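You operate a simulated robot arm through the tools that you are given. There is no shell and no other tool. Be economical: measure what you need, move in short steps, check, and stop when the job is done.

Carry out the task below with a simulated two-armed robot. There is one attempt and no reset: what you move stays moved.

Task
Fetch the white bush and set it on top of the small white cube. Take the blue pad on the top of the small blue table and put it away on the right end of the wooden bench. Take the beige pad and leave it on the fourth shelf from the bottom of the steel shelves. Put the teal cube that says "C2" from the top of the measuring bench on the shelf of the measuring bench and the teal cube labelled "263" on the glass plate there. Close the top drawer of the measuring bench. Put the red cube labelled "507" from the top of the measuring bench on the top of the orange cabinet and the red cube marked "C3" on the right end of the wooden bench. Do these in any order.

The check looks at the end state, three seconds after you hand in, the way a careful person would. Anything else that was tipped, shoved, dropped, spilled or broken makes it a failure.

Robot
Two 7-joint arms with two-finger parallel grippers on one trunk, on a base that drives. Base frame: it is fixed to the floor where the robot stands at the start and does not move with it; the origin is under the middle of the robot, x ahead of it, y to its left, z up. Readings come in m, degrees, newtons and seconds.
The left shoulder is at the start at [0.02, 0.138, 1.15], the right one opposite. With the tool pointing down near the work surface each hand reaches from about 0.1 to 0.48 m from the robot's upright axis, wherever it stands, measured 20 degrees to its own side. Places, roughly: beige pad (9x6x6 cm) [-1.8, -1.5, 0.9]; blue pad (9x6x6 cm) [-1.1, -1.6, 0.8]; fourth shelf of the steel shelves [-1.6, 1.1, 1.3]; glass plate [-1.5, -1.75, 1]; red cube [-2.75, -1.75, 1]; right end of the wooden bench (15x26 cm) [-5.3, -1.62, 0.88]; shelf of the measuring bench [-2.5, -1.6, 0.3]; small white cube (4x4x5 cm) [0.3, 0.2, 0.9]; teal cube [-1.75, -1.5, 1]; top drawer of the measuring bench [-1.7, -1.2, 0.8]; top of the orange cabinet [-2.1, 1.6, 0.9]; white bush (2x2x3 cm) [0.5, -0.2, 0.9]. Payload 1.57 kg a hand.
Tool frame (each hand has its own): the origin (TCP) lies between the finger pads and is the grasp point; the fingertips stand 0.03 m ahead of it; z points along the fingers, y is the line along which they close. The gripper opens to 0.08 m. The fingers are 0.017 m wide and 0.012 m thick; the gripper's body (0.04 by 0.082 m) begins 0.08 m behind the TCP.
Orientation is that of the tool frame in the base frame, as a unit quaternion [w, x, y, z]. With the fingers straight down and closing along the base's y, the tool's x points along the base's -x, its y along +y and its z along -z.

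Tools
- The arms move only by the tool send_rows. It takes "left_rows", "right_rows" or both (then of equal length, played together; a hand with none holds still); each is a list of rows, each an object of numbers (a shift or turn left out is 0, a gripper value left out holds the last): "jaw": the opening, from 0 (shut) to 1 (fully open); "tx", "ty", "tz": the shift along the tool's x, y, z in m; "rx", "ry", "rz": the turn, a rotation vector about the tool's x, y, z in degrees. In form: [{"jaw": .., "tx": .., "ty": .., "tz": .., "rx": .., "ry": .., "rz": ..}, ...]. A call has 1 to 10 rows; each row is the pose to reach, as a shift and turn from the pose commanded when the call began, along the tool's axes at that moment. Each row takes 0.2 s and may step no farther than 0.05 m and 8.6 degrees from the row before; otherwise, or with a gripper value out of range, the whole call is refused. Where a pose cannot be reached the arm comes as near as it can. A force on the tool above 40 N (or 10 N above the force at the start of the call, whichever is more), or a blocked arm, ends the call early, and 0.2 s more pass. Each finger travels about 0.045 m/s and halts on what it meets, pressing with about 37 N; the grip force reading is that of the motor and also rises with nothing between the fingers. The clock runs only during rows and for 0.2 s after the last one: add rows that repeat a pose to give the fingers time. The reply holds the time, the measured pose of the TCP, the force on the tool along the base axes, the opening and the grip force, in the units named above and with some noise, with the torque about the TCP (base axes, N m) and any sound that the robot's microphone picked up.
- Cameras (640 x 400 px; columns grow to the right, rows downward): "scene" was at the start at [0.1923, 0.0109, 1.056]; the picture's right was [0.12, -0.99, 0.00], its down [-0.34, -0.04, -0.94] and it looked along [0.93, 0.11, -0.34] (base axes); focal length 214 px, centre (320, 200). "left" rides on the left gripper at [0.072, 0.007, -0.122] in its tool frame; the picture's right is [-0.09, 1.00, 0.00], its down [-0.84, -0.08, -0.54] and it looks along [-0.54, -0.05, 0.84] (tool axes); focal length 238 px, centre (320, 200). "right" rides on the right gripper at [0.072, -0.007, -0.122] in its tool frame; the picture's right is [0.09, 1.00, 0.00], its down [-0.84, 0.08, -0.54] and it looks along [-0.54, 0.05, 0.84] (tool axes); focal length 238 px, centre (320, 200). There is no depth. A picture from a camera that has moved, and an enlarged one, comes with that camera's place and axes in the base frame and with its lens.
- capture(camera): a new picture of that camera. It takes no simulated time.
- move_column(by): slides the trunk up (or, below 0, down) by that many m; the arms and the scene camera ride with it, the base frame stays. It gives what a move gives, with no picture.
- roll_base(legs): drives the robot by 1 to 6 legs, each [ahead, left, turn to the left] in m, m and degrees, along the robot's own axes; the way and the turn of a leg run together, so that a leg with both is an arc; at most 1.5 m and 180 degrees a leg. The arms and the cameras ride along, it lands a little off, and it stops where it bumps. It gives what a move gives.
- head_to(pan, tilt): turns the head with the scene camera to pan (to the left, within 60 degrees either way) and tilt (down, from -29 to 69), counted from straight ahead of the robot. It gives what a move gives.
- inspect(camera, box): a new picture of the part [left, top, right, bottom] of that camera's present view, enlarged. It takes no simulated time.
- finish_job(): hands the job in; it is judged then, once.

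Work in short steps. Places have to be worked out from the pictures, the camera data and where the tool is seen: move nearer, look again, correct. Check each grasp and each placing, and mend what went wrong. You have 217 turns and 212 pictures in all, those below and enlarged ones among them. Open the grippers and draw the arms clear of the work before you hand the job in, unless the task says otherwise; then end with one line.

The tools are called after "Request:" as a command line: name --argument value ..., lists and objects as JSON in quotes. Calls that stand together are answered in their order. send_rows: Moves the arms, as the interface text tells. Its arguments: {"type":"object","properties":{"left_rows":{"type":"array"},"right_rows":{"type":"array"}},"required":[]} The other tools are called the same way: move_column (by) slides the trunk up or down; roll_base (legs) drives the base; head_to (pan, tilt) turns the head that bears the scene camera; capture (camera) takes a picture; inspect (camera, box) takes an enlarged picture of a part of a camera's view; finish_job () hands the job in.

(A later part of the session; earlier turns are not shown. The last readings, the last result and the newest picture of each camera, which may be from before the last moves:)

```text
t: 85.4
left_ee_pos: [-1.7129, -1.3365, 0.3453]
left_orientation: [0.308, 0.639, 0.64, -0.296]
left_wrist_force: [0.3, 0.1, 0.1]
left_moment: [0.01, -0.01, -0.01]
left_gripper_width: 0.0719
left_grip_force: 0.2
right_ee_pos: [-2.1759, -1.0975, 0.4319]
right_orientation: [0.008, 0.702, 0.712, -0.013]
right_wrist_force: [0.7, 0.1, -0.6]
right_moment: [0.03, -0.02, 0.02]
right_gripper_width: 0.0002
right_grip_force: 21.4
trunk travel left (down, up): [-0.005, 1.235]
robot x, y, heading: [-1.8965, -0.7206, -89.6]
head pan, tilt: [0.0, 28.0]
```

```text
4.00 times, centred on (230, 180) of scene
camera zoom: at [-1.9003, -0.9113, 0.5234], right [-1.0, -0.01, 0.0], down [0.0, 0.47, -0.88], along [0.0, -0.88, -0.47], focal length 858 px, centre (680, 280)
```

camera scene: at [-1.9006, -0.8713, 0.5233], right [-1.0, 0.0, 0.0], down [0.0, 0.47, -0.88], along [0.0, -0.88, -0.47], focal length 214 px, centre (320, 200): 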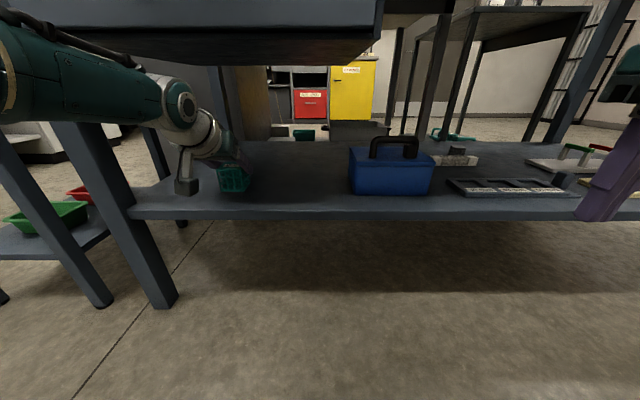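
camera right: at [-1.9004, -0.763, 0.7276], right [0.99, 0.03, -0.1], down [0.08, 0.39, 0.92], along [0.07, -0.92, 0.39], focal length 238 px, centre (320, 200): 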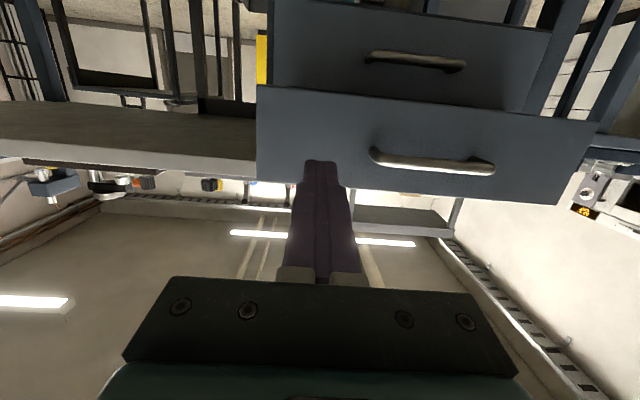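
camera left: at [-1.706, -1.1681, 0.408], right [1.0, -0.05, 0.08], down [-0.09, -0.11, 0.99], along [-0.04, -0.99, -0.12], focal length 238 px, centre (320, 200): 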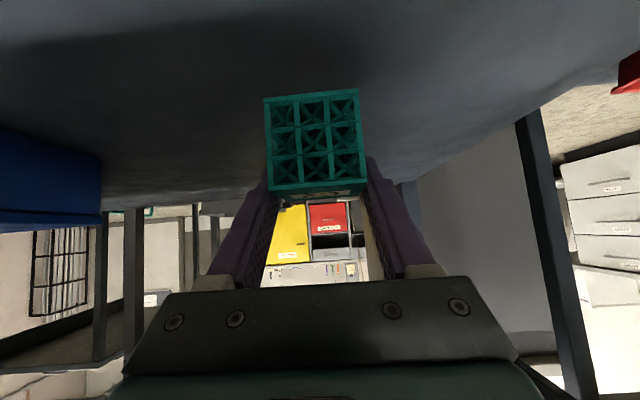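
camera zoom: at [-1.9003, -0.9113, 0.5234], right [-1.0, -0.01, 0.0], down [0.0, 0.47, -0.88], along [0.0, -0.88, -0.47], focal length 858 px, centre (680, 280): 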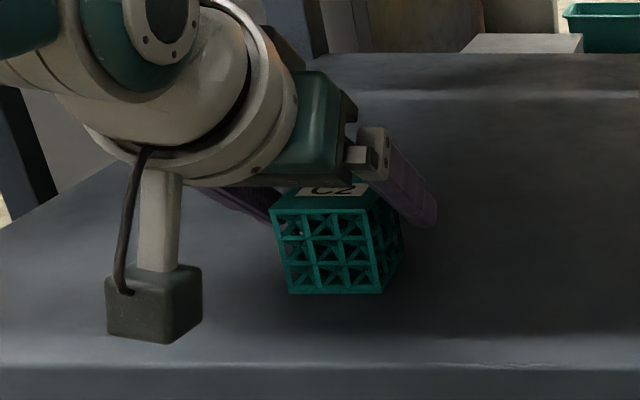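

C2 rests on the shelf. Back straight out.

Request:
roll_base --legs '[[-0.3, 0, 0]]'

Request:
capture --camera "scene"

Request:
move_column --by 0.4

Request:
move_column --by 0.2

Request:
capture --camera "left"

```text
t: 87.4
left_ee_pos: [-1.7113, -1.0471, 0.3474]
left_orientation: [0.309, 0.636, 0.642, -0.296]
left_wrist_force: [-0.3, -0.9, -0.8]
left_moment: [0.02, 0.01, -0.01]
left_gripper_width: 0.0718
left_grip_force: 0.1
right_ee_pos: [-2.1756, -0.8102, 0.4321]
right_orientation: [0.008, 0.701, 0.713, -0.014]
right_wrist_force: [0.7, -1.1, 0.0]
right_moment: [-0.01, -0.03, 0.02]
right_gripper_width: 0.0
right_grip_force: 21.4
trunk travel left (down, up): [-0.005, 1.235]
robot x, y, heading: [-1.9005, -0.4278, -89.4]
head pan, tilt: [0.0, 28.0]
```

```text
152 pictures are left
camera scene: at [-1.9016, -0.6216, 0.5237], right [-1.0, -0.01, 0.0], down [0.0, 0.47, -0.88], along [0.01, -0.88, -0.47], focal length 214 px, centre (320, 200)
```

scene: 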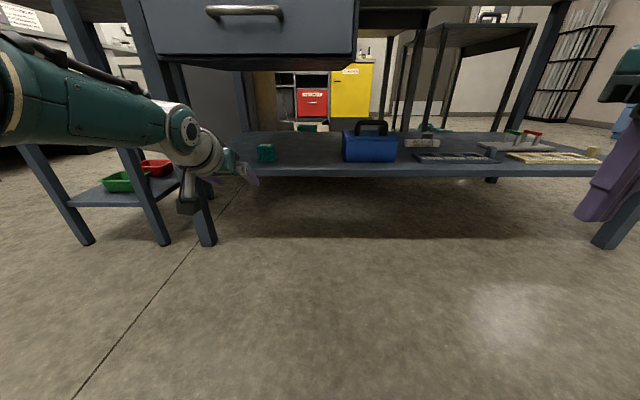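

```text
t: 91.2
left_ee_pos: [-1.7119, -1.044, 0.7458]
left_orientation: [0.308, 0.637, 0.642, -0.296]
left_wrist_force: [-0.7, 0.1, -0.5]
left_moment: [0.02, -0.01, -0.01]
left_gripper_width: 0.0722
left_grip_force: 0.1
right_ee_pos: [-2.1776, -0.807, 0.8307]
right_orientation: [0.008, 0.702, 0.712, -0.014]
right_wrist_force: [-0.2, -0.9, -0.9]
right_moment: [0.01, 0.02, 0.01]
right_gripper_width: 0.0
right_grip_force: 21.0
trunk travel left (down, up): [-0.405, 0.835]
robot x, y, heading: [-1.9037, -0.4283, -89.4]
head pan, tilt: [0.0, 28.0]
```

```text
t: 93.4
left_ee_pos: [-1.7107, -1.0442, 0.9464]
left_orientation: [0.309, 0.636, 0.642, -0.295]
left_wrist_force: [0.6, 0.7, 0.4]
left_moment: [-0.01, -0.02, 0.01]
left_gripper_width: 0.0721
left_grip_force: 0.0
right_ee_pos: [-2.1768, -0.8073, 1.0304]
right_orientation: [0.008, 0.701, 0.713, -0.013]
right_wrist_force: [1.0, 0.1, -0.4]
right_moment: [0.03, -0.01, 0.01]
right_gripper_width: 0.0002
right_grip_force: 21.4
trunk travel left (down, up): [-0.605, 0.635]
robot x, y, heading: [-1.9032, -0.4276, -89.4]
head pan, tilt: [0.0, 28.0]
```

```text
151 pictures are left
camera left: at [-1.7075, -0.9044, 0.9679], right [1.0, -0.04, 0.08], down [-0.09, -0.11, 0.99], along [-0.03, -0.99, -0.12], focal length 238 px, centre (320, 200)
```

left: 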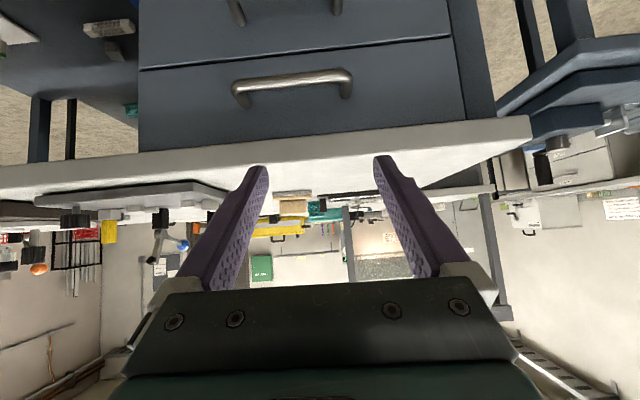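

C2 done. To read the labels of the other cubes, raise the trunk, move closer and look down.

Request:
move_column --by 0.35

Request:
roll_base --legs '[[0.3, 0, 0]]'

Request:
head_to --pan 0 --tilt 42

Request:
capture --camera "scene"

```text
t: 96.8
left_ee_pos: [-1.712, -1.0437, 1.2955]
left_orientation: [0.309, 0.636, 0.642, -0.296]
left_wrist_force: [0.3, 0.2, -1.0]
left_moment: [0.0, 0.02, 0.0]
left_gripper_width: 0.0717
left_grip_force: 0.0
right_ee_pos: [-2.1768, -0.8071, 1.3815]
right_orientation: [0.008, 0.701, 0.713, -0.013]
right_wrist_force: [-0.4, 0.0, -0.9]
right_moment: [-0.02, -0.02, 0.0]
right_gripper_width: 0.0
right_grip_force: 22.2
trunk travel left (down, up): [-0.955, 0.285]
robot x, y, heading: [-1.9073, -0.4305, -89.6]
head pan, tilt: [0.0, 28.0]
```

```text
t: 98.9
left_ee_pos: [-1.7119, -1.3503, 1.2963]
left_orientation: [0.307, 0.639, 0.641, -0.296]
left_wrist_force: [0.9, 0.7, 0.9]
left_moment: [0.0, -0.01, -0.02]
left_gripper_width: 0.0721
left_grip_force: 0.1
right_ee_pos: [-2.175, -1.1115, 1.3814]
right_orientation: [0.008, 0.702, 0.712, -0.013]
right_wrist_force: [0.0, -0.5, -0.6]
right_moment: [-0.01, -0.01, 0.0]
right_gripper_width: 0.0
right_grip_force: 21.0
trunk travel left (down, up): [-0.955, 0.285]
robot x, y, heading: [-1.9018, -0.7336, -89.5]
head pan, tilt: [0.0, 28.0]
```

```text
t: 99.7
left_ee_pos: [-1.7126, -1.3496, 1.2953]
left_orientation: [0.307, 0.638, 0.641, -0.296]
left_wrist_force: [0.4, 0.2, -0.5]
left_moment: [-0.03, 0.0, -0.01]
left_gripper_width: 0.072
left_grip_force: 0.1
right_ee_pos: [-2.1746, -1.1108, 1.3816]
right_orientation: [0.007, 0.702, 0.712, -0.014]
right_wrist_force: [0.2, -0.4, -0.4]
right_moment: [0.01, 0.02, -0.02]
right_gripper_width: 0.0
right_grip_force: 21.1
trunk travel left (down, up): [-0.955, 0.285]
robot x, y, heading: [-1.8974, -0.7328, -89.6]
head pan, tilt: [0.0, 42.0]
```

```text
150 pictures are left
camera scene: at [-1.9001, -0.9173, 1.452], right [-1.0, -0.01, 0.0], down [0.0, 0.67, -0.74], along [0.0, -0.74, -0.67], focal length 214 px, centre (320, 200)
```

scene: 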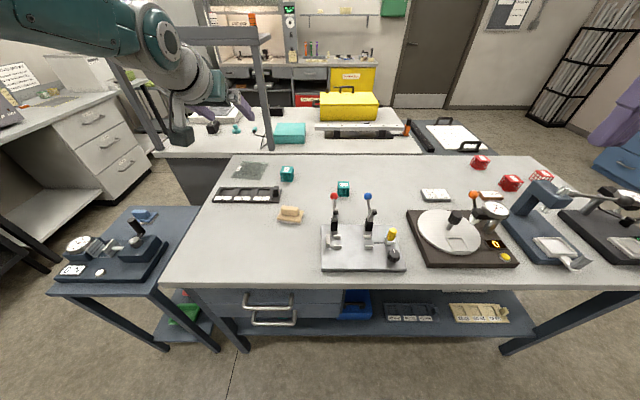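

Request:
inspect --camera "scene" --box '[220, 150, 364, 240]'

Request:
inspect --camera "scene" --box '[420, 140, 580, 240]'

```text
4.44 times, centred on (292, 195) of scene
camera zoom: at [-1.9001, -0.9173, 1.452], right [-1.0, -0.01, 0.0], down [0.0, 0.67, -0.74], along [0.0, -0.74, -0.67], focal length 953 px, centre (444, 222)
```

zoom: 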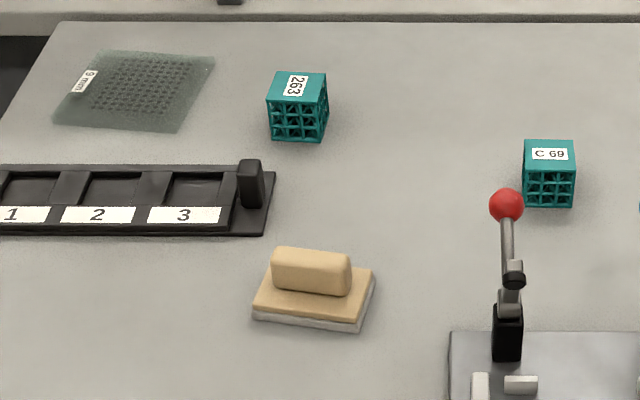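

```text
4.00 times, centred on (500, 190) of scene
camera zoom: at [-1.9001, -0.9173, 1.452], right [-1.0, -0.01, 0.0], down [0.0, 0.67, -0.74], along [0.0, -0.74, -0.67], focal length 858 px, centre (-400, 240)
```

zoom: 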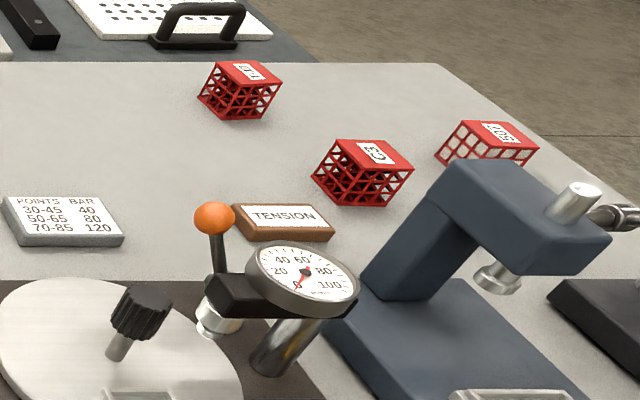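

The middle teal cube is "263" at about (-1.757, -1.70); the other is C69. It's far back, so I'll turn the robot 45° to the right to bring the left shoulder nearer the bench, and yaw the left hand back by 45° to point straight at the bench.

Request:
roll_base --legs '[[0.12, 0.06, 0], [0, 0, -45]]'

Request:
send_rows --left_rows '[{"rx": -5.8, "rz": -4.75, "tz": -0.02}, {"rx": -11.6, "rz": -9.5, "tz": -0.04}, {"rx": -17.4, "rz": -14.25, "tz": -0.06}, {"rx": -23.2, "rz": -19, "tz": -0.08}, {"rx": -29, "rz": -23.75, "tz": -0.1}, {"rx": -34.8, "rz": -28.5, "tz": -0.12}, {"rx": -34.8, "rz": -28.5, "tz": -0.12}]'

Request:
head_to --pan 45 --tilt 40

Request:
capture --camera "scene"

```text
t: 103.0
left_ee_pos: [-2.1443, -1.4228, 1.2966]
left_orientation: [0.171, 0.835, 0.347, -0.392]
left_wrist_force: [-0.6, -0.6, -0.2]
left_moment: [0.02, 0.04, 0.0]
left_gripper_width: 0.072
left_grip_force: 0.0
right_ee_pos: [-2.3016, -0.9256, 1.3818]
right_orientation: [0.001, 0.922, 0.388, -0.014]
right_wrist_force: [0.1, 0.0, 0.2]
right_moment: [-0.01, 0.01, -0.01]
right_gripper_width: 0.0
right_grip_force: 21.2
trunk travel left (down, up): [-0.955, 0.285]
robot x, y, heading: [-1.8408, -0.8544, -135.0]
head pan, tilt: [0.0, 42.0]
```

```text
t: 104.6
left_ee_pos: [-2.1149, -1.3753, 1.363]
left_orientation: [0.312, 0.636, 0.639, -0.3]
left_wrist_force: [-0.7, -0.2, -1.1]
left_moment: [0.01, -0.01, 0.02]
left_gripper_width: 0.0718
left_grip_force: 0.1
left hand out of reach, approached as far as the arm can: row 1, 2, 3, 4, 5, 6, 7
right_ee_pos: [-2.301, -0.9251, 1.3805]
right_orientation: [0.002, 0.921, 0.389, -0.014]
right_wrist_force: [-0.3, -0.2, 0.4]
right_moment: [-0.01, 0.01, 0.03]
right_gripper_width: 0.0
right_grip_force: 21.5
trunk travel left (down, up): [-0.955, 0.285]
robot x, y, heading: [-1.8392, -0.8559, -134.5]
head pan, tilt: [0.0, 42.0]
```

```text
t: 105.7
left_ee_pos: [-2.1152, -1.3762, 1.3635]
left_orientation: [0.311, 0.636, 0.639, -0.3]
left_wrist_force: [0.7, 0.5, -0.9]
left_moment: [-0.02, 0.0, -0.03]
left_gripper_width: 0.072
left_grip_force: 0.1
right_ee_pos: [-2.3025, -0.9268, 1.3818]
right_orientation: [0.002, 0.922, 0.388, -0.015]
right_wrist_force: [-1.2, 0.5, 0.1]
right_moment: [0.02, 0.01, 0.0]
right_gripper_width: 0.0003
right_grip_force: 20.9
trunk travel left (down, up): [-0.955, 0.285]
robot x, y, heading: [-1.8424, -0.8489, -135.1]
head pan, tilt: [45.0, 40.0]
```

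```text
147 pictures are left
camera scene: at [-1.9107, -1.0102, 1.4548], right [-1.0, 0.0, 0.0], down [0.0, 0.64, -0.77], along [0.0, -0.77, -0.64], focal length 214 px, centre (320, 200)
```

scene: 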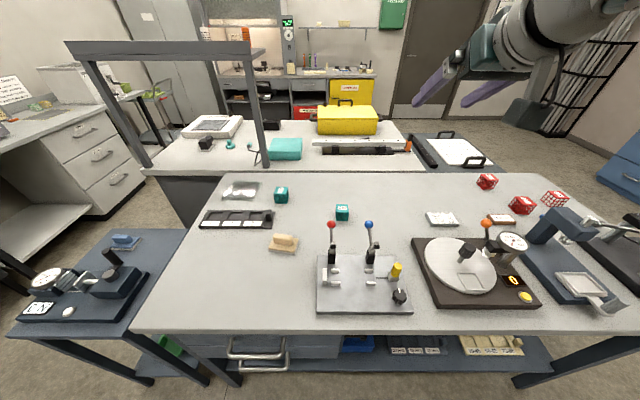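

Now slide the left hand to x ≈ -1.76 (in line with the left shoulder).

Request:
send_rows --left_rows '[{"ty": 0.045}, {"ty": 0.09}, {"ty": 0.135}, {"ty": 0.18}, {"ty": 0.225}, {"ty": 0.27}, {"ty": 0.315}, {"ty": 0.355}, {"ty": 0.355, "jaw": 1}]'

Request:
inspect --camera "scene" --box '[190, 160, 350, 260]'

```text
t: 107.7
left_ee_pos: [-1.8668, -1.5922, 1.3397]
left_orientation: [0.311, 0.636, 0.639, -0.301]
left_wrist_force: [0.7, 0.2, -1.0]
left_moment: [0.0, 0.02, 0.02]
left_gripper_width: 0.0799
left_grip_force: 0.0
left hand out of reach, approached as far as the arm can: row 1, 2, 3, 4, 5, 6, 7, 8, 9
right_ee_pos: [-2.3026, -0.9259, 1.381]
right_orientation: [0.0, 0.921, 0.389, -0.015]
right_wrist_force: [-0.6, 0.4, -0.6]
right_moment: [0.04, -0.02, 0.02]
right_gripper_width: 0.0002
right_grip_force: 21.0
trunk travel left (down, up): [-0.955, 0.285]
robot x, y, heading: [-1.8366, -0.8547, -134.8]
head pan, tilt: [45.0, 40.0]
```

```text
4.00 times, centred on (270, 210) of scene
camera zoom: at [-1.9107, -1.0102, 1.4549], right [-1.0, 0.0, 0.0], down [0.0, 0.64, -0.77], along [0.0, -0.77, -0.64], focal length 858 px, centre (520, 160)
```

zoom: 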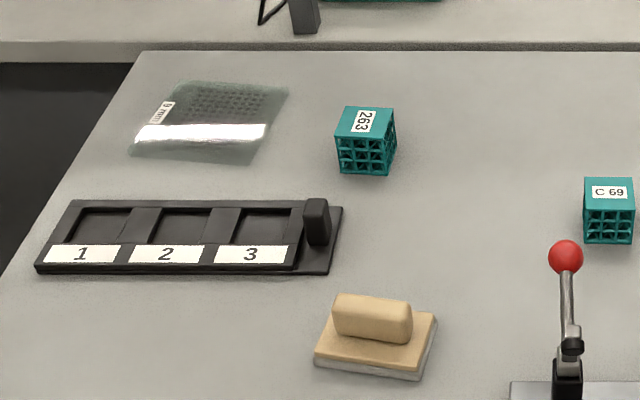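

Cube 263 is nearly square to the bench at (-1.755, -1.703). Pull the left hand back into reach first.

Request:
send_rows --left_rows '[{"tx": 0.03, "tz": -0.035}, {"tx": 0.06, "tz": -0.07}, {"tx": 0.09, "tz": -0.105}, {"tx": 0.12, "tz": -0.14}, {"tx": 0.12, "tz": -0.14}]'

```text
t: 108.9
left_ee_pos: [-1.9401, -1.5326, 1.2753]
left_orientation: [0.31, 0.637, 0.639, -0.3]
left_wrist_force: [0.1, -0.6, -0.2]
left_moment: [0.01, 0.01, 0.01]
left_gripper_width: 0.0799
left_grip_force: 0.0
left hand out of reach, approached as far as the arm can: row 1, 2, 3, 4, 5
right_ee_pos: [-2.3011, -0.9259, 1.3814]
right_orientation: [0.001, 0.921, 0.389, -0.015]
right_wrist_force: [0.3, 0.2, -0.4]
right_moment: [-0.05, 0.05, 0.02]
right_gripper_width: 0.0
right_grip_force: 21.5
trunk travel left (down, up): [-0.955, 0.285]
robot x, y, heading: [-1.8395, -0.8525, -134.7]
head pan, tilt: [45.0, 40.0]
```

Still flagged. Try moving it lower and toward the left to find the reachable region.

Request:
send_rows --left_rows '[{"tx": 0.03, "tz": 0.02, "ty": 0.03}, {"tx": 0.06, "tz": 0.04, "ty": 0.06}, {"tx": 0.09, "tz": 0.06, "ty": 0.09}, {"tx": 0.09, "tz": 0.06, "ty": 0.09}]'

Request:
capture --camera "scene"

```text
t: 109.9
left_ee_pos: [-1.8412, -1.5217, 1.1741]
left_orientation: [0.309, 0.638, 0.639, -0.3]
left_wrist_force: [0.0, -0.3, 0.1]
left_moment: [0.02, 0.0, 0.05]
left_gripper_width: 0.0799
left_grip_force: 0.1
left hand out of reach, approached as far as the arm can: row 2, 3, 4
right_ee_pos: [-2.3025, -0.9253, 1.3816]
right_orientation: [0.002, 0.921, 0.388, -0.015]
right_wrist_force: [-0.3, -0.2, -0.2]
right_moment: [0.03, 0.0, -0.01]
right_gripper_width: 0.0
right_grip_force: 21.0
trunk travel left (down, up): [-0.955, 0.285]
robot x, y, heading: [-1.8389, -0.8524, -134.8]
head pan, tilt: [45.0, 40.0]
```

```text
145 pictures are left
camera scene: at [-1.9107, -1.0102, 1.4549], right [-1.0, 0.0, 0.0], down [0.0, 0.64, -0.77], along [0.0, -0.77, -0.64], focal length 214 px, centre (320, 200)
```

scene: 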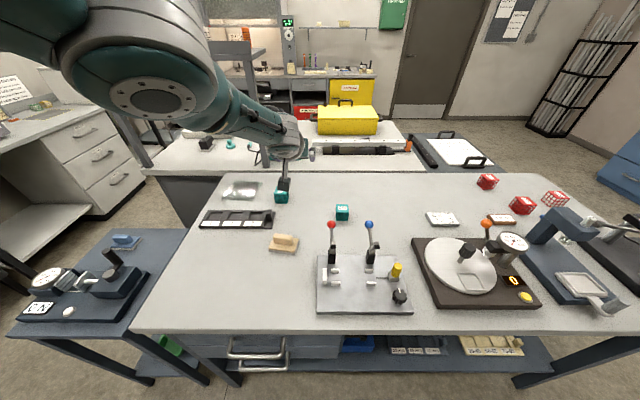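

Now near its length limit; pull back 0.12 and shift toward x -1.757.

Request:
send_rows --left_rows '[{"tx": 0.025, "tz": -0.03, "ty": 0.02}, {"tx": 0.05, "tz": -0.06, "ty": 0.04}, {"tx": 0.076, "tz": -0.093, "ty": 0.06}, {"tx": 0.076, "tz": -0.093, "ty": 0.08}]'

```text
t: 110.9
left_ee_pos: [-1.7873, -1.4628, 1.0983]
left_orientation: [0.31, 0.638, 0.638, -0.301]
left_wrist_force: [0.4, -0.2, -0.5]
left_moment: [-0.05, 0.0, -0.02]
left_gripper_width: 0.0801
left_grip_force: 0.0
left hand out of reach, approached as far as the arm can: row 1, 2, 3, 4
right_ee_pos: [-2.302, -0.9266, 1.381]
right_orientation: [0.002, 0.921, 0.389, -0.015]
right_wrist_force: [0.1, 0.3, 0.7]
right_moment: [0.01, -0.01, -0.02]
right_gripper_width: 0.0
right_grip_force: 20.9
trunk travel left (down, up): [-0.955, 0.285]
robot x, y, heading: [-1.8406, -0.8567, -134.8]
head pan, tilt: [45.0, 40.0]
```

The command has wandered low; raise the hand 0.3 relative to the shoulder.

Request:
send_rows --left_rows '[{"tx": -0.033, "tz": -0.027}, {"tx": -0.066, "tz": -0.054}, {"tx": -0.099, "tz": -0.081}, {"tx": -0.132, "tz": -0.108}, {"tx": -0.165, "tz": -0.135}, {"tx": -0.198, "tz": -0.162}, {"tx": -0.231, "tz": -0.189}, {"tx": -0.231, "tz": -0.189}]'

```text
t: 112.7
left_ee_pos: [-1.8193, -1.6158, 1.3845]
left_orientation: [0.31, 0.637, 0.639, -0.301]
left_wrist_force: [0.2, -0.7, -0.1]
left_moment: [0.0, -0.03, 0.03]
left_gripper_width: 0.0801
left_grip_force: 0.0
left hand out of reach, approached as far as the arm can: row 1, 2, 3, 4, 5, 6, 7, 8
right_ee_pos: [-2.3031, -0.9262, 1.3814]
right_orientation: [0.002, 0.922, 0.388, -0.014]
right_wrist_force: [0.0, -0.1, 0.1]
right_moment: [-0.01, 0.03, -0.01]
right_gripper_width: 0.0002
right_grip_force: 21.3
trunk travel left (down, up): [-0.955, 0.285]
robot x, y, heading: [-1.8394, -0.8549, -134.7]
head pan, tilt: [45.0, 40.0]
```

Good: forward reach is now about 0.76. Pull back 0.1 to get unsaturated.

Request:
send_rows --left_rows '[{"tx": 0.021, "tz": -0.026, "ty": 0.01}, {"tx": 0.042, "tz": -0.052, "ty": 0.02}, {"tx": 0.063, "tz": -0.077, "ty": 0.03}, {"tx": 0.084, "tz": -0.103, "ty": 0.03}, {"tx": 0.105, "tz": -0.129, "ty": 0.03}, {"tx": 0.105, "tz": -0.129, "ty": 0.03}]'

```text
t: 114.1
left_ee_pos: [-1.8415, -1.6037, 1.3537]
left_orientation: [0.31, 0.637, 0.639, -0.3]
left_wrist_force: [-0.3, 0.4, 0.2]
left_moment: [-0.01, -0.01, -0.03]
left_gripper_width: 0.0799
left_grip_force: 0.0
left hand out of reach, approached as far as the arm can: row 1, 2, 3, 4, 5, 6
right_ee_pos: [-2.3023, -0.9257, 1.3809]
right_orientation: [0.002, 0.921, 0.388, -0.015]
right_wrist_force: [-0.4, 1.2, 0.1]
right_moment: [0.01, 0.01, 0.02]
right_gripper_width: 0.0002
right_grip_force: 20.6
trunk travel left (down, up): [-0.955, 0.285]
robot x, y, heading: [-1.8431, -0.8536, -134.7]
head pan, tilt: [45.0, 40.0]
```

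The hand now holds a good extended pose; relative to the base it's 0.75 m straight toward the bench. I'll leave the arm fixed and position by base and trunk. Turn 7° left (clears the tray's block) and lower to z ≈ 1.01.

Request:
roll_base --legs '[[0, 0, 7]]'

Request:
move_column --by -0.34

Request:
capture --camera "left"

Request:
capture --camera "scene"

```text
t: 115.1
left_ee_pos: [-1.7541, -1.5982, 1.3535]
left_orientation: [0.327, 0.598, 0.676, -0.281]
left_wrist_force: [0.2, -0.5, 0.7]
left_moment: [0.01, 0.03, 0.04]
left_gripper_width: 0.0801
left_grip_force: 0.0
right_ee_pos: [-2.2893, -0.9819, 1.3817]
right_orientation: [0.003, 0.897, 0.443, -0.014]
right_wrist_force: [0.5, -0.6, 0.5]
right_moment: [0.0, 0.0, -0.01]
right_gripper_width: 0.0
right_grip_force: 21.3
trunk travel left (down, up): [-0.955, 0.285]
robot x, y, heading: [-1.839, -0.8581, -128.1]
head pan, tilt: [45.0, 40.0]
```

```text
t: 118.4
left_ee_pos: [-1.753, -1.5978, 1.0142]
left_orientation: [0.327, 0.598, 0.675, -0.282]
left_wrist_force: [-0.2, 0.2, 0.5]
left_moment: [0.0, 0.0, -0.03]
left_gripper_width: 0.0801
left_grip_force: 0.0
right_ee_pos: [-2.2905, -0.9804, 1.0417]
right_orientation: [0.002, 0.897, 0.442, -0.015]
right_wrist_force: [0.4, 0.7, -0.2]
right_moment: [0.01, -0.02, 0.0]
right_gripper_width: 0.0
right_grip_force: 21.2
trunk travel left (down, up): [-0.615, 0.625]
robot x, y, heading: [-1.8425, -0.8502, -127.9]
head pan, tilt: [45.0, 40.0]
```

```text
144 pictures are left
camera left: at [-1.7646, -1.459, 1.0348], right [0.99, 0.07, 0.08], down [-0.07, -0.11, 0.99], along [0.08, -0.99, -0.11], focal length 238 px, centre (320, 200)
```

left: 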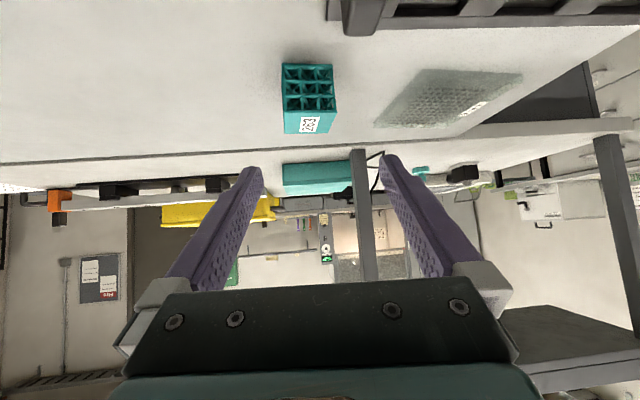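

```text
143 pictures are left
camera scene: at [-1.8917, -1.0174, 1.1149], right [-0.99, -0.12, 0.0], down [-0.08, 0.64, -0.77], along [0.09, -0.76, -0.64], focal length 214 px, centre (320, 200)
```

scene: 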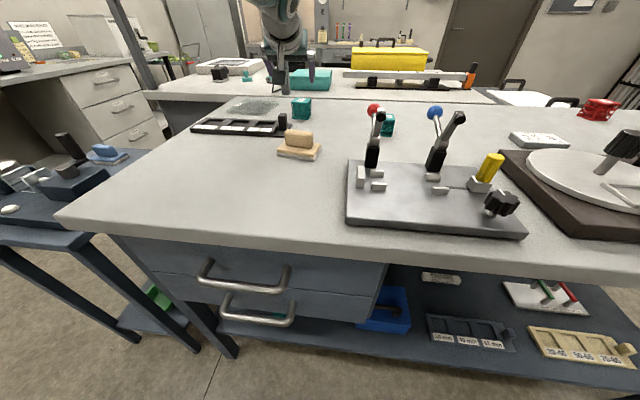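

Drive the base 0.10 toward the cube (along -y) at this height, so the open fingers hover over it.

Request:
roll_base --legs '[[0.08, 0.063, 0]]'

Request:
capture --camera "left"

Request:
capture --camera "scene"

```text
t: 119.6
left_ee_pos: [-1.7549, -1.7017, 1.0146]
left_orientation: [0.327, 0.598, 0.675, -0.281]
left_wrist_force: [-0.1, -0.4, 0.1]
left_moment: [-0.01, -0.04, -0.03]
left_gripper_width: 0.08
left_grip_force: 0.1
right_ee_pos: [-2.2903, -1.0822, 1.0404]
right_orientation: [0.002, 0.897, 0.441, -0.015]
right_wrist_force: [0.1, -0.1, -0.6]
right_moment: [-0.01, 0.01, 0.0]
right_gripper_width: 0.0
right_grip_force: 22.3
trunk travel left (down, up): [-0.615, 0.625]
robot x, y, heading: [-1.8401, -0.9586, -128.3]
head pan, tilt: [45.0, 40.0]
```

```text
142 pictures are left
camera left: at [-1.7661, -1.5619, 1.0347], right [0.99, 0.07, 0.08], down [-0.08, -0.11, 0.99], along [0.08, -0.99, -0.11], focal length 238 px, centre (320, 200)
```

left: 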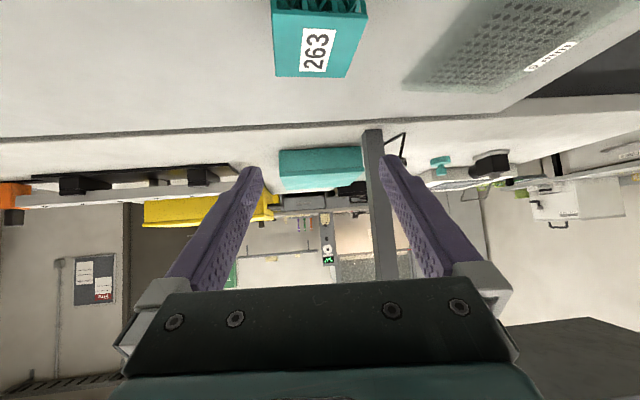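

```text
141 pictures are left
camera scene: at [-1.8923, -1.1202, 1.1149], right [-0.99, -0.12, 0.0], down [-0.08, 0.64, -0.77], along [0.09, -0.76, -0.64], focal length 214 px, centre (320, 200)
```

scene: 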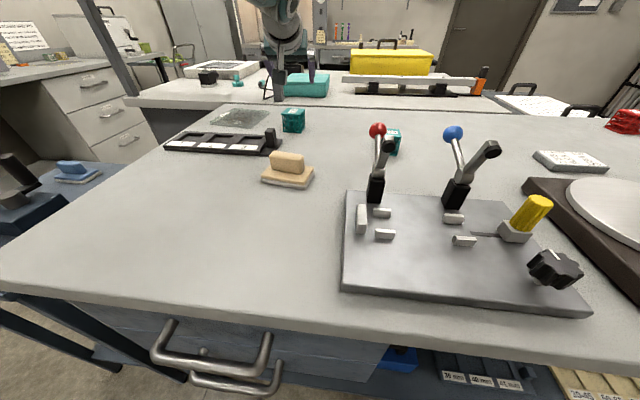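

Well aligned. Lower the trunk 0.082 and close.

Request:
move_column --by -0.083

Request:
capture --camera "left"

Request:
inspect --camera "scene" --box '[200, 70, 340, 170]'

```text
t: 120.8
left_ee_pos: [-1.7548, -1.7015, 0.9314]
left_orientation: [0.327, 0.598, 0.675, -0.282]
left_wrist_force: [-0.7, 0.2, -0.9]
left_moment: [-0.02, 0.01, -0.02]
left_gripper_width: 0.08
left_grip_force: 0.0
right_ee_pos: [-2.2899, -1.082, 0.9575]
right_orientation: [0.002, 0.898, 0.44, -0.014]
right_wrist_force: [0.4, 0.5, 1.2]
right_moment: [0.02, 0.02, -0.01]
right_gripper_width: 0.0
right_grip_force: 20.9
trunk travel left (down, up): [-0.532, 0.708]
robot x, y, heading: [-1.8408, -0.957, -128.0]
head pan, tilt: [45.0, 40.0]
```

```text
140 pictures are left
camera left: at [-1.7662, -1.5619, 0.9517], right [0.99, 0.07, 0.08], down [-0.07, -0.11, 0.99], along [0.08, -0.99, -0.11], focal length 238 px, centre (320, 200)
```

left: 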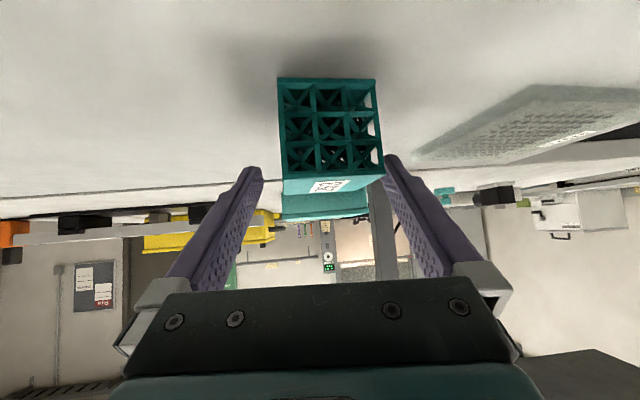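

```text
4.00 times, centred on (270, 120) of scene
camera zoom: at [-1.8924, -1.1201, 1.0319], right [-0.99, -0.12, 0.0], down [-0.08, 0.64, -0.77], along [0.09, -0.76, -0.64], focal length 858 px, centre (520, 520)
```

zoom: 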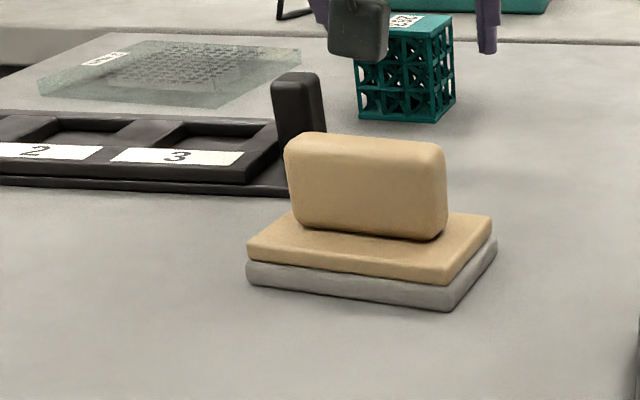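

Fingers straddle the cube. Close.

Request:
send_rows --left_rows '[{"jaw": 0.5}, {"jaw": 0}, {"jaw": 0}, {"jaw": 0}, {"jaw": 0}, {"jaw": 0}]'

Request:
capture --camera "left"

```text
t: 122.2
left_ee_pos: [-1.7546, -1.7023, 0.9313]
left_orientation: [0.327, 0.599, 0.675, -0.282]
left_wrist_force: [0.9, 0.4, -0.3]
left_moment: [-0.02, 0.02, 0.01]
left_gripper_width: 0.0493
left_grip_force: 36.8
right_ee_pos: [-2.2902, -1.0832, 0.9582]
right_orientation: [0.003, 0.898, 0.44, -0.014]
right_wrist_force: [0.1, -0.3, 1.1]
right_moment: [0.02, 0.01, 0.01]
right_gripper_width: 0.0001
right_grip_force: 21.5
trunk travel left (down, up): [-0.532, 0.708]
robot x, y, heading: [-1.84, -0.9569, -128.1]
head pan, tilt: [45.0, 40.0]
```

```text
138 pictures are left
camera left: at [-1.7662, -1.5619, 0.9518], right [0.99, 0.07, 0.08], down [-0.07, -0.11, 0.99], along [0.08, -0.99, -0.11], focal length 238 px, centre (320, 200)
```

left: 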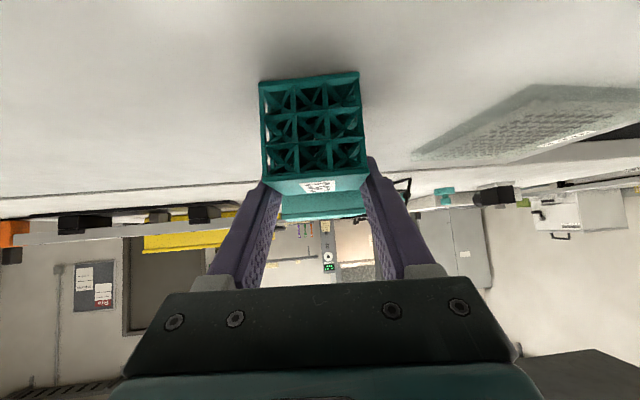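

Held. Raise 0.07 and shift over the glass plate.

Request:
move_column --by 0.07

Request:
roll_base --legs '[[-0.082, 0.158, 0]]'

Request:
capture --camera "left"

Request:
capture --camera "scene"

```text
t: 123.3
left_ee_pos: [-1.7546, -1.7015, 1.0015]
left_orientation: [0.327, 0.598, 0.675, -0.282]
left_wrist_force: [0.4, -0.4, -0.2]
left_moment: [-0.01, 0.02, 0.04]
left_gripper_width: 0.0492
left_grip_force: 36.2
right_ee_pos: [-2.2901, -1.0826, 1.0284]
right_orientation: [0.002, 0.897, 0.441, -0.015]
right_wrist_force: [-0.3, 0.4, -0.6]
right_moment: [0.0, -0.03, 0.05]
right_gripper_width: 0.0001
right_grip_force: 21.6
trunk travel left (down, up): [-0.602, 0.638]
robot x, y, heading: [-1.8393, -0.957, -127.9]
head pan, tilt: [45.0, 40.0]
```

```text
t: 124.8
left_ee_pos: [-1.5825, -1.7348, 1.0006]
left_orientation: [0.328, 0.598, 0.676, -0.281]
left_wrist_force: [-0.1, 0.1, -1.2]
left_moment: [0.01, 0.01, -0.02]
left_gripper_width: 0.049
left_grip_force: 36.7
right_ee_pos: [-2.1175, -1.1162, 1.0283]
right_orientation: [0.002, 0.898, 0.44, -0.014]
right_wrist_force: [0.4, 1.1, -0.3]
right_moment: [0.0, 0.01, -0.01]
right_gripper_width: 0.0
right_grip_force: 21.8
trunk travel left (down, up): [-0.602, 0.638]
robot x, y, heading: [-1.6698, -0.9916, -128.3]
head pan, tilt: [45.0, 40.0]
```

```text
137 pictures are left
camera left: at [-1.5929, -1.5946, 1.0215], right [0.99, 0.07, 0.08], down [-0.08, -0.11, 0.99], along [0.08, -0.99, -0.11], focal length 238 px, centre (320, 200)
```

left: 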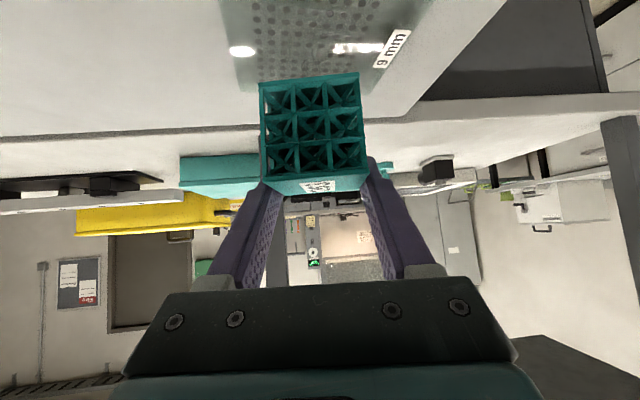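

```text
136 pictures are left
camera scene: at [-1.7188, -1.1528, 1.1018], right [-0.99, -0.12, 0.0], down [-0.08, 0.64, -0.77], along [0.09, -0.76, -0.64], focal length 214 px, centre (320, 200)
```

scene: 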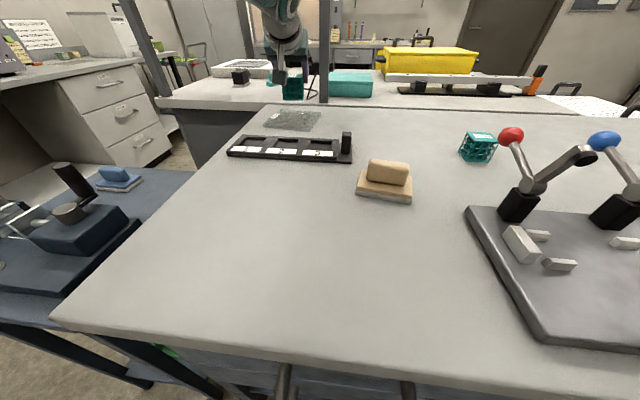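

Over the glass. Lower toward contact: first 0.05.

Request:
move_column --by -0.05

Request:
inspect --camera "scene" --box '[220, 70, 380, 170]'

```text
t: 125.7
left_ee_pos: [-1.5817, -1.735, 0.9511]
left_orientation: [0.326, 0.599, 0.675, -0.282]
left_wrist_force: [0.8, -0.7, -0.4]
left_moment: [-0.02, 0.01, 0.02]
left_gripper_width: 0.0494
left_grip_force: 37.2
right_ee_pos: [-2.1168, -1.1135, 0.9789]
right_orientation: [0.003, 0.898, 0.441, -0.015]
right_wrist_force: [-0.6, -1.0, 0.2]
right_moment: [-0.04, -0.03, 0.0]
right_gripper_width: 0.0
right_grip_force: 21.8
trunk travel left (down, up): [-0.552, 0.688]
robot x, y, heading: [-1.6713, -0.9869, -128.1]
head pan, tilt: [45.0, 40.0]
```

```text
4.00 times, centred on (300, 120) of scene
camera zoom: at [-1.719, -1.1529, 1.0518], right [-0.99, -0.12, 0.0], down [-0.08, 0.64, -0.77], along [0.09, -0.76, -0.64], focal length 858 px, centre (400, 520)
```

zoom: 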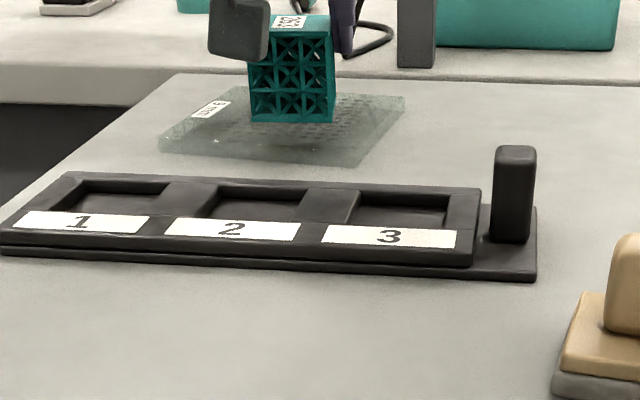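

Lower a little further, watching the force.

Request:
move_column --by -0.007

Request:
inspect --camera "scene" --box '[240, 70, 340, 130]'

```text
t: 126.2
left_ee_pos: [-1.582, -1.734, 0.9445]
left_orientation: [0.327, 0.599, 0.675, -0.282]
left_wrist_force: [0.1, 0.7, -1.4]
left_moment: [0.0, 0.0, -0.04]
left_gripper_width: 0.0493
left_grip_force: 37.3
right_ee_pos: [-2.1169, -1.1138, 0.9711]
right_orientation: [0.002, 0.897, 0.441, -0.015]
right_wrist_force: [0.7, 0.3, 0.1]
right_moment: [0.03, -0.02, 0.01]
right_gripper_width: 0.0
right_grip_force: 21.4
trunk travel left (down, up): [-0.545, 0.695]
robot x, y, heading: [-1.6683, -0.9907, -127.9]
head pan, tilt: [45.0, 40.0]
```

```text
6.40 times, centred on (290, 100) of scene
camera zoom: at [-1.719, -1.1528, 1.0448], right [-0.99, -0.12, 0.0], down [-0.08, 0.64, -0.77], along [0.09, -0.76, -0.64], focal length 1373 px, centre (512, 840)
```

zoom: 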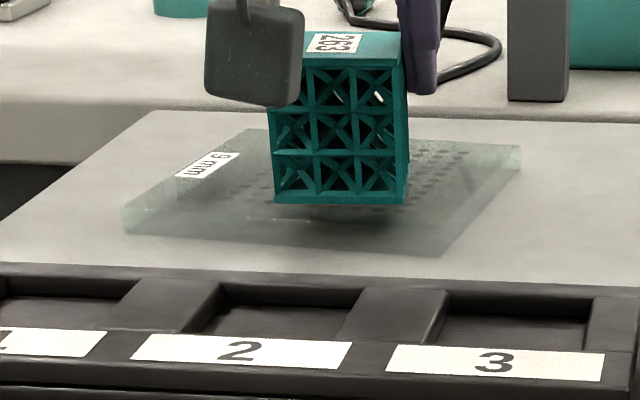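

Request:
move_column --by -0.003

```text
t: 126.8
left_ee_pos: [-1.5825, -1.7336, 0.9409]
left_orientation: [0.326, 0.599, 0.674, -0.282]
left_wrist_force: [-0.4, 0.2, 1.1]
left_moment: [-0.02, 0.02, 0.03]
left_gripper_width: 0.0493
left_grip_force: 36.8
right_ee_pos: [-2.117, -1.1142, 0.9677]
right_orientation: [0.002, 0.897, 0.441, -0.014]
right_wrist_force: [0.2, -0.8, -0.3]
right_moment: [-0.02, 0.01, -0.03]
right_gripper_width: 0.0
right_grip_force: 21.4
trunk travel left (down, up): [-0.542, 0.698]
robot x, y, heading: [-1.6697, -0.9893, -128.4]
head pan, tilt: [45.0, 40.0]
```

No contact yet; go on 3 mm.

Request:
move_column --by -0.003

Request:
inspect --camera "scene" --box '[240, 70, 340, 130]'

```text
t: 127.3
left_ee_pos: [-1.5828, -1.7368, 0.9418]
left_orientation: [0.327, 0.599, 0.674, -0.285]
left_wrist_force: [0.2, 4.0, 14.1]
left_moment: [0.51, 0.31, -0.05]
left_gripper_width: 0.0492
left_grip_force: 36.9
right_ee_pos: [-2.115, -1.1163, 0.9665]
right_orientation: [0.003, 0.898, 0.44, -0.015]
right_wrist_force: [-0.3, 0.2, 0.2]
right_moment: [0.0, 0.02, -0.02]
right_gripper_width: 0.0001
right_grip_force: 21.6
trunk travel left (down, up): [-0.539, 0.701]
robot x, y, heading: [-1.6671, -0.9913, -128.2]
head pan, tilt: [45.0, 40.0]
```

```text
6.40 times, centred on (290, 100) of scene
camera zoom: at [-1.7187, -1.154, 1.0393], right [-0.99, -0.12, 0.0], down [-0.08, 0.64, -0.77], along [0.09, -0.76, -0.64], focal length 1373 px, centre (512, 840)
```

zoom: 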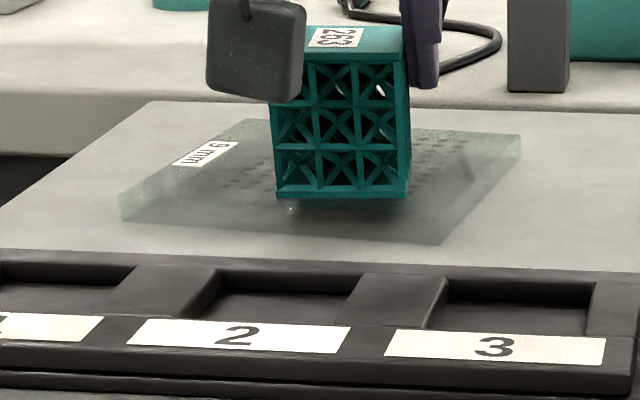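

Contact. Release, then rise straight up with the trunk.

Request:
send_rows --left_rows '[{"jaw": 0.75}, {"jaw": 1}, {"jaw": 1}, {"jaw": 1}, {"jaw": 1}]'

Request:
inspect --camera "scene" --box '[240, 70, 340, 130]'

Request:
move_column --by 0.09

Request:
inspect --camera "scene" --box '[220, 70, 380, 170]'

```text
t: 128.5
left_ee_pos: [-1.5813, -1.7354, 0.9374]
left_orientation: [0.327, 0.6, 0.674, -0.282]
left_wrist_force: [-0.8, -0.7, 0.6]
left_moment: [-0.03, 0.03, 0.0]
left_gripper_width: 0.08
left_grip_force: 0.1
right_ee_pos: [-2.1167, -1.1139, 0.9659]
right_orientation: [0.002, 0.898, 0.44, -0.015]
right_wrist_force: [0.0, -0.1, 0.0]
right_moment: [0.02, 0.01, -0.02]
right_gripper_width: 0.0
right_grip_force: 21.1
trunk travel left (down, up): [-0.539, 0.701]
robot x, y, heading: [-1.666, -0.9901, -128.2]
head pan, tilt: [45.0, 40.0]
```

```text
6.40 times, centred on (290, 100) of scene
camera zoom: at [-1.7189, -1.1528, 1.0388], right [-0.99, -0.12, 0.0], down [-0.08, 0.64, -0.77], along [0.09, -0.76, -0.64], focal length 1373 px, centre (512, 840)
```

zoom: 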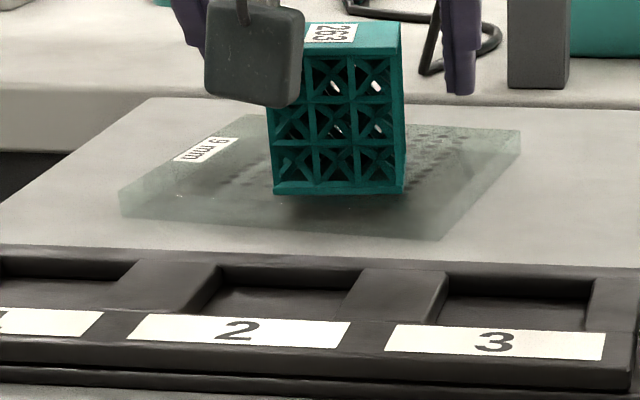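

```text
t: 129.7
left_ee_pos: [-1.5824, -1.7341, 1.0286]
left_orientation: [0.326, 0.599, 0.675, -0.282]
left_wrist_force: [0.0, -0.3, -0.3]
left_moment: [0.0, 0.01, 0.02]
left_gripper_width: 0.0802
left_grip_force: 0.0
right_ee_pos: [-2.117, -1.1137, 1.055]
right_orientation: [0.002, 0.897, 0.441, -0.014]
right_wrist_force: [-0.5, -0.2, 0.8]
right_moment: [-0.07, -0.02, 0.02]
right_gripper_width: 0.0
right_grip_force: 21.5
trunk travel left (down, up): [-0.629, 0.611]
robot x, y, heading: [-1.668, -0.988, -127.8]
head pan, tilt: [45.0, 40.0]
```

```text
4.00 times, centred on (300, 120) of scene
camera zoom: at [-1.7189, -1.1528, 1.1288], right [-0.99, -0.12, 0.0], down [-0.08, 0.64, -0.77], along [0.09, -0.76, -0.64], focal length 858 px, centre (400, 520)
```

zoom: 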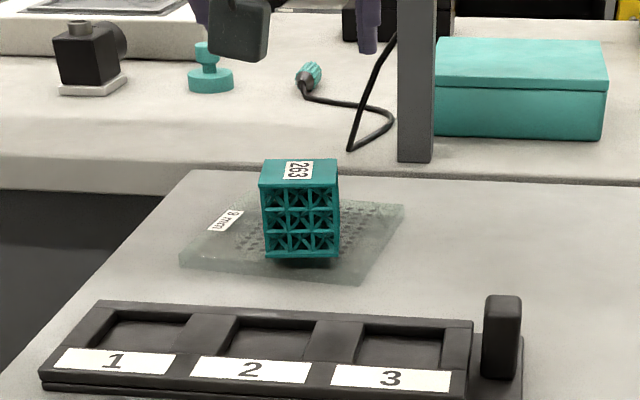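

263 stands on the glass plate. Next the beige pad. Raise the trunk, back off, and turn to heading ≈ -102° (square to the pad's long side).

Request:
move_column --by 0.2

Request:
roll_base --legs '[[-0.236, -0.185, 0], [0, 0, 26]]'

Request:
send_rows --left_rows '[{"rx": 5.8, "rz": 4.75}, {"rx": 11.6, "rz": 9.5}, {"rx": 17.4, "rz": 14.25}, {"rx": 23.2, "rz": 19}, {"rx": 29, "rz": 23.75}, {"rx": 34.8, "rz": 28.5}, {"rx": 34.8, "rz": 28.5}]'

Request:
head_to --pan 0 --tilt 35

Request:
capture --camera "scene"

```text
t: 131.9
left_ee_pos: [-1.5815, -1.7342, 1.2289]
left_orientation: [0.327, 0.599, 0.675, -0.282]
left_wrist_force: [0.4, 0.3, 0.4]
left_moment: [-0.01, 0.01, 0.02]
left_gripper_width: 0.08
left_grip_force: 0.0
right_ee_pos: [-2.1169, -1.1138, 1.254]
right_orientation: [0.003, 0.897, 0.441, -0.014]
right_wrist_force: [0.5, 0.8, -0.2]
right_moment: [0.0, -0.01, 0.02]
right_gripper_width: 0.0001
right_grip_force: 21.4
trunk travel left (down, up): [-0.829, 0.411]
robot x, y, heading: [-1.6658, -0.9889, -128.1]
head pan, tilt: [45.0, 40.0]
```

```text
t: 135.3
left_ee_pos: [-1.2624, -1.3158, 1.2281]
left_orientation: [0.382, 0.43, 0.793, -0.2]
left_wrist_force: [-0.5, 0.1, 0.8]
left_moment: [0.0, 0.02, 0.03]
left_gripper_width: 0.0799
left_grip_force: 0.0
right_ee_pos: [-2.0162, -0.9966, 1.2544]
right_orientation: [0.006, 0.774, 0.633, -0.014]
right_wrist_force: [0.5, 0.8, 0.7]
right_moment: [0.01, -0.01, 0.0]
right_gripper_width: 0.0
right_grip_force: 21.4
trunk travel left (down, up): [-0.829, 0.411]
robot x, y, heading: [-1.6668, -0.6823, -101.8]
head pan, tilt: [45.0, 40.0]
```

```text
t: 136.9
left_ee_pos: [-1.2819, -1.2973, 1.2291]
left_orientation: [0.274, 0.703, 0.569, -0.328]
left_wrist_force: [-0.3, 1.0, 0.0]
left_moment: [0.0, -0.01, 0.02]
left_gripper_width: 0.0798
left_grip_force: 0.1
left hand out of reach, approached as far as the arm can: row 1, 2, 3, 5, 6, 7
right_ee_pos: [-2.0155, -0.9966, 1.2555]
right_orientation: [0.005, 0.774, 0.633, -0.013]
right_wrist_force: [-0.4, -0.5, 0.6]
right_moment: [0.01, 0.0, 0.04]
right_gripper_width: 0.0
right_grip_force: 21.4
trunk travel left (down, up): [-0.829, 0.411]
robot x, y, heading: [-1.6708, -0.6871, -102.0]
head pan, tilt: [45.0, 40.0]
```

```text
t: 138.0
left_ee_pos: [-1.281, -1.2984, 1.2283]
left_orientation: [0.274, 0.703, 0.569, -0.326]
left_wrist_force: [0.6, 0.0, -0.4]
left_moment: [0.03, -0.05, 0.0]
left_gripper_width: 0.0801
left_grip_force: 0.2
right_ee_pos: [-2.0157, -0.9962, 1.2559]
right_orientation: [0.005, 0.774, 0.633, -0.013]
right_wrist_force: [0.1, -0.4, 0.7]
right_moment: [0.02, 0.0, -0.01]
right_gripper_width: 0.0001
right_grip_force: 21.2
trunk travel left (down, up): [-0.829, 0.411]
robot x, y, heading: [-1.6739, -0.6836, -102.1]
head pan, tilt: [0.0, 35.0]
```

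```text
130 pictures are left
camera scene: at [-1.7064, -0.8701, 1.3364], right [-0.98, 0.21, 0.0], down [0.12, 0.56, -0.82], along [-0.17, -0.8, -0.57], focal length 214 px, centre (320, 200)
```

scene: 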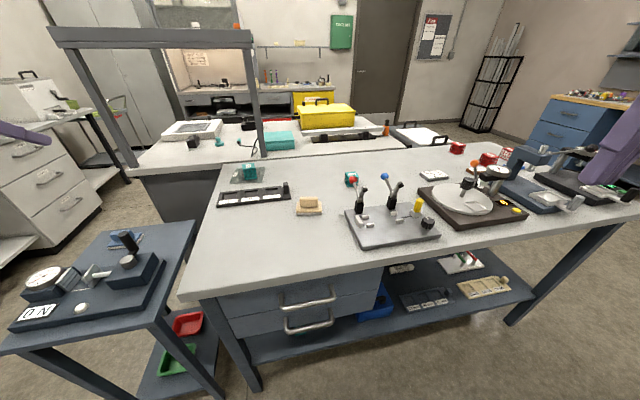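

Bring the left hand back in front (lateral ~0.2).

Request:
send_rows --left_rows '[{"ty": -0.043}, {"ty": -0.086}, {"ty": -0.129}, {"ty": -0.172}, {"ty": -0.215}, {"ty": -0.258}, {"ty": -0.3}, {"ty": -0.3}]'

```text
t: 139.8
left_ee_pos: [-1.6045, -1.3377, 1.1917]
left_orientation: [0.276, 0.702, 0.569, -0.327]
left_wrist_force: [-0.4, 0.9, 0.3]
left_moment: [0.04, 0.01, 0.02]
left_gripper_width: 0.0801
left_grip_force: 0.0
left hand out of reach, approached as far as the arm can: row 1, 2, 3, 4, 5, 6, 7, 8
right_ee_pos: [-2.0165, -0.9966, 1.2555]
right_orientation: [0.005, 0.775, 0.632, -0.014]
right_wrist_force: [1.1, -0.1, 0.2]
right_moment: [0.0, 0.01, -0.02]
right_gripper_width: 0.0001
right_grip_force: 21.3
trunk travel left (down, up): [-0.829, 0.411]
robot x, y, heading: [-1.6655, -0.6879, -101.8]
head pan, tilt: [0.0, 35.0]
```

Pull back along the forward direction to get off the reach limit.

Request:
send_rows --left_rows '[{"tx": 0.027, "tz": -0.033}, {"tx": 0.054, "tz": -0.066}, {"tx": 0.081, "tz": -0.099}, {"tx": 0.081, "tz": -0.099}]'

```text
t: 140.8
left_ee_pos: [-1.5994, -1.3282, 1.1601]
left_orientation: [0.274, 0.703, 0.569, -0.327]
left_wrist_force: [-1.2, 0.3, -0.1]
left_moment: [0.01, 0.02, 0.05]
left_gripper_width: 0.0799
left_grip_force: 0.1
left hand out of reach, approached as far as the arm can: row 1, 2, 3, 4
right_ee_pos: [-2.0168, -0.9961, 1.2562]
right_orientation: [0.006, 0.774, 0.633, -0.014]
right_wrist_force: [0.0, 0.8, -0.8]
right_moment: [0.02, 0.0, -0.02]
right_gripper_width: 0.0
right_grip_force: 21.4
trunk travel left (down, up): [-0.829, 0.411]
robot x, y, heading: [-1.6658, -0.6893, -102.0]
head pan, tilt: [0.0, 35.0]
```

Request:
send_rows --left_rows '[{"tx": 0.022, "tz": -0.027}, {"tx": 0.044, "tz": -0.054}, {"tx": 0.044, "tz": -0.054}]'

```text
t: 141.6
left_ee_pos: [-1.597, -1.3196, 1.1382]
left_orientation: [0.274, 0.703, 0.568, -0.328]
left_wrist_force: [0.4, 0.5, -0.4]
left_moment: [-0.01, 0.0, 0.03]
left_gripper_width: 0.0799
left_grip_force: 0.0
left hand out of reach, approached as far as the arm can: row 1, 2, 3
right_ee_pos: [-2.0162, -0.9975, 1.2549]
right_orientation: [0.005, 0.774, 0.633, -0.014]
right_wrist_force: [0.1, -1.2, 0.2]
right_moment: [0.02, -0.01, 0.03]
right_gripper_width: 0.0
right_grip_force: 21.7
trunk travel left (down, up): [-0.829, 0.411]
robot x, y, heading: [-1.6691, -0.6869, -101.9]
head pan, tilt: [0.0, 35.0]
```

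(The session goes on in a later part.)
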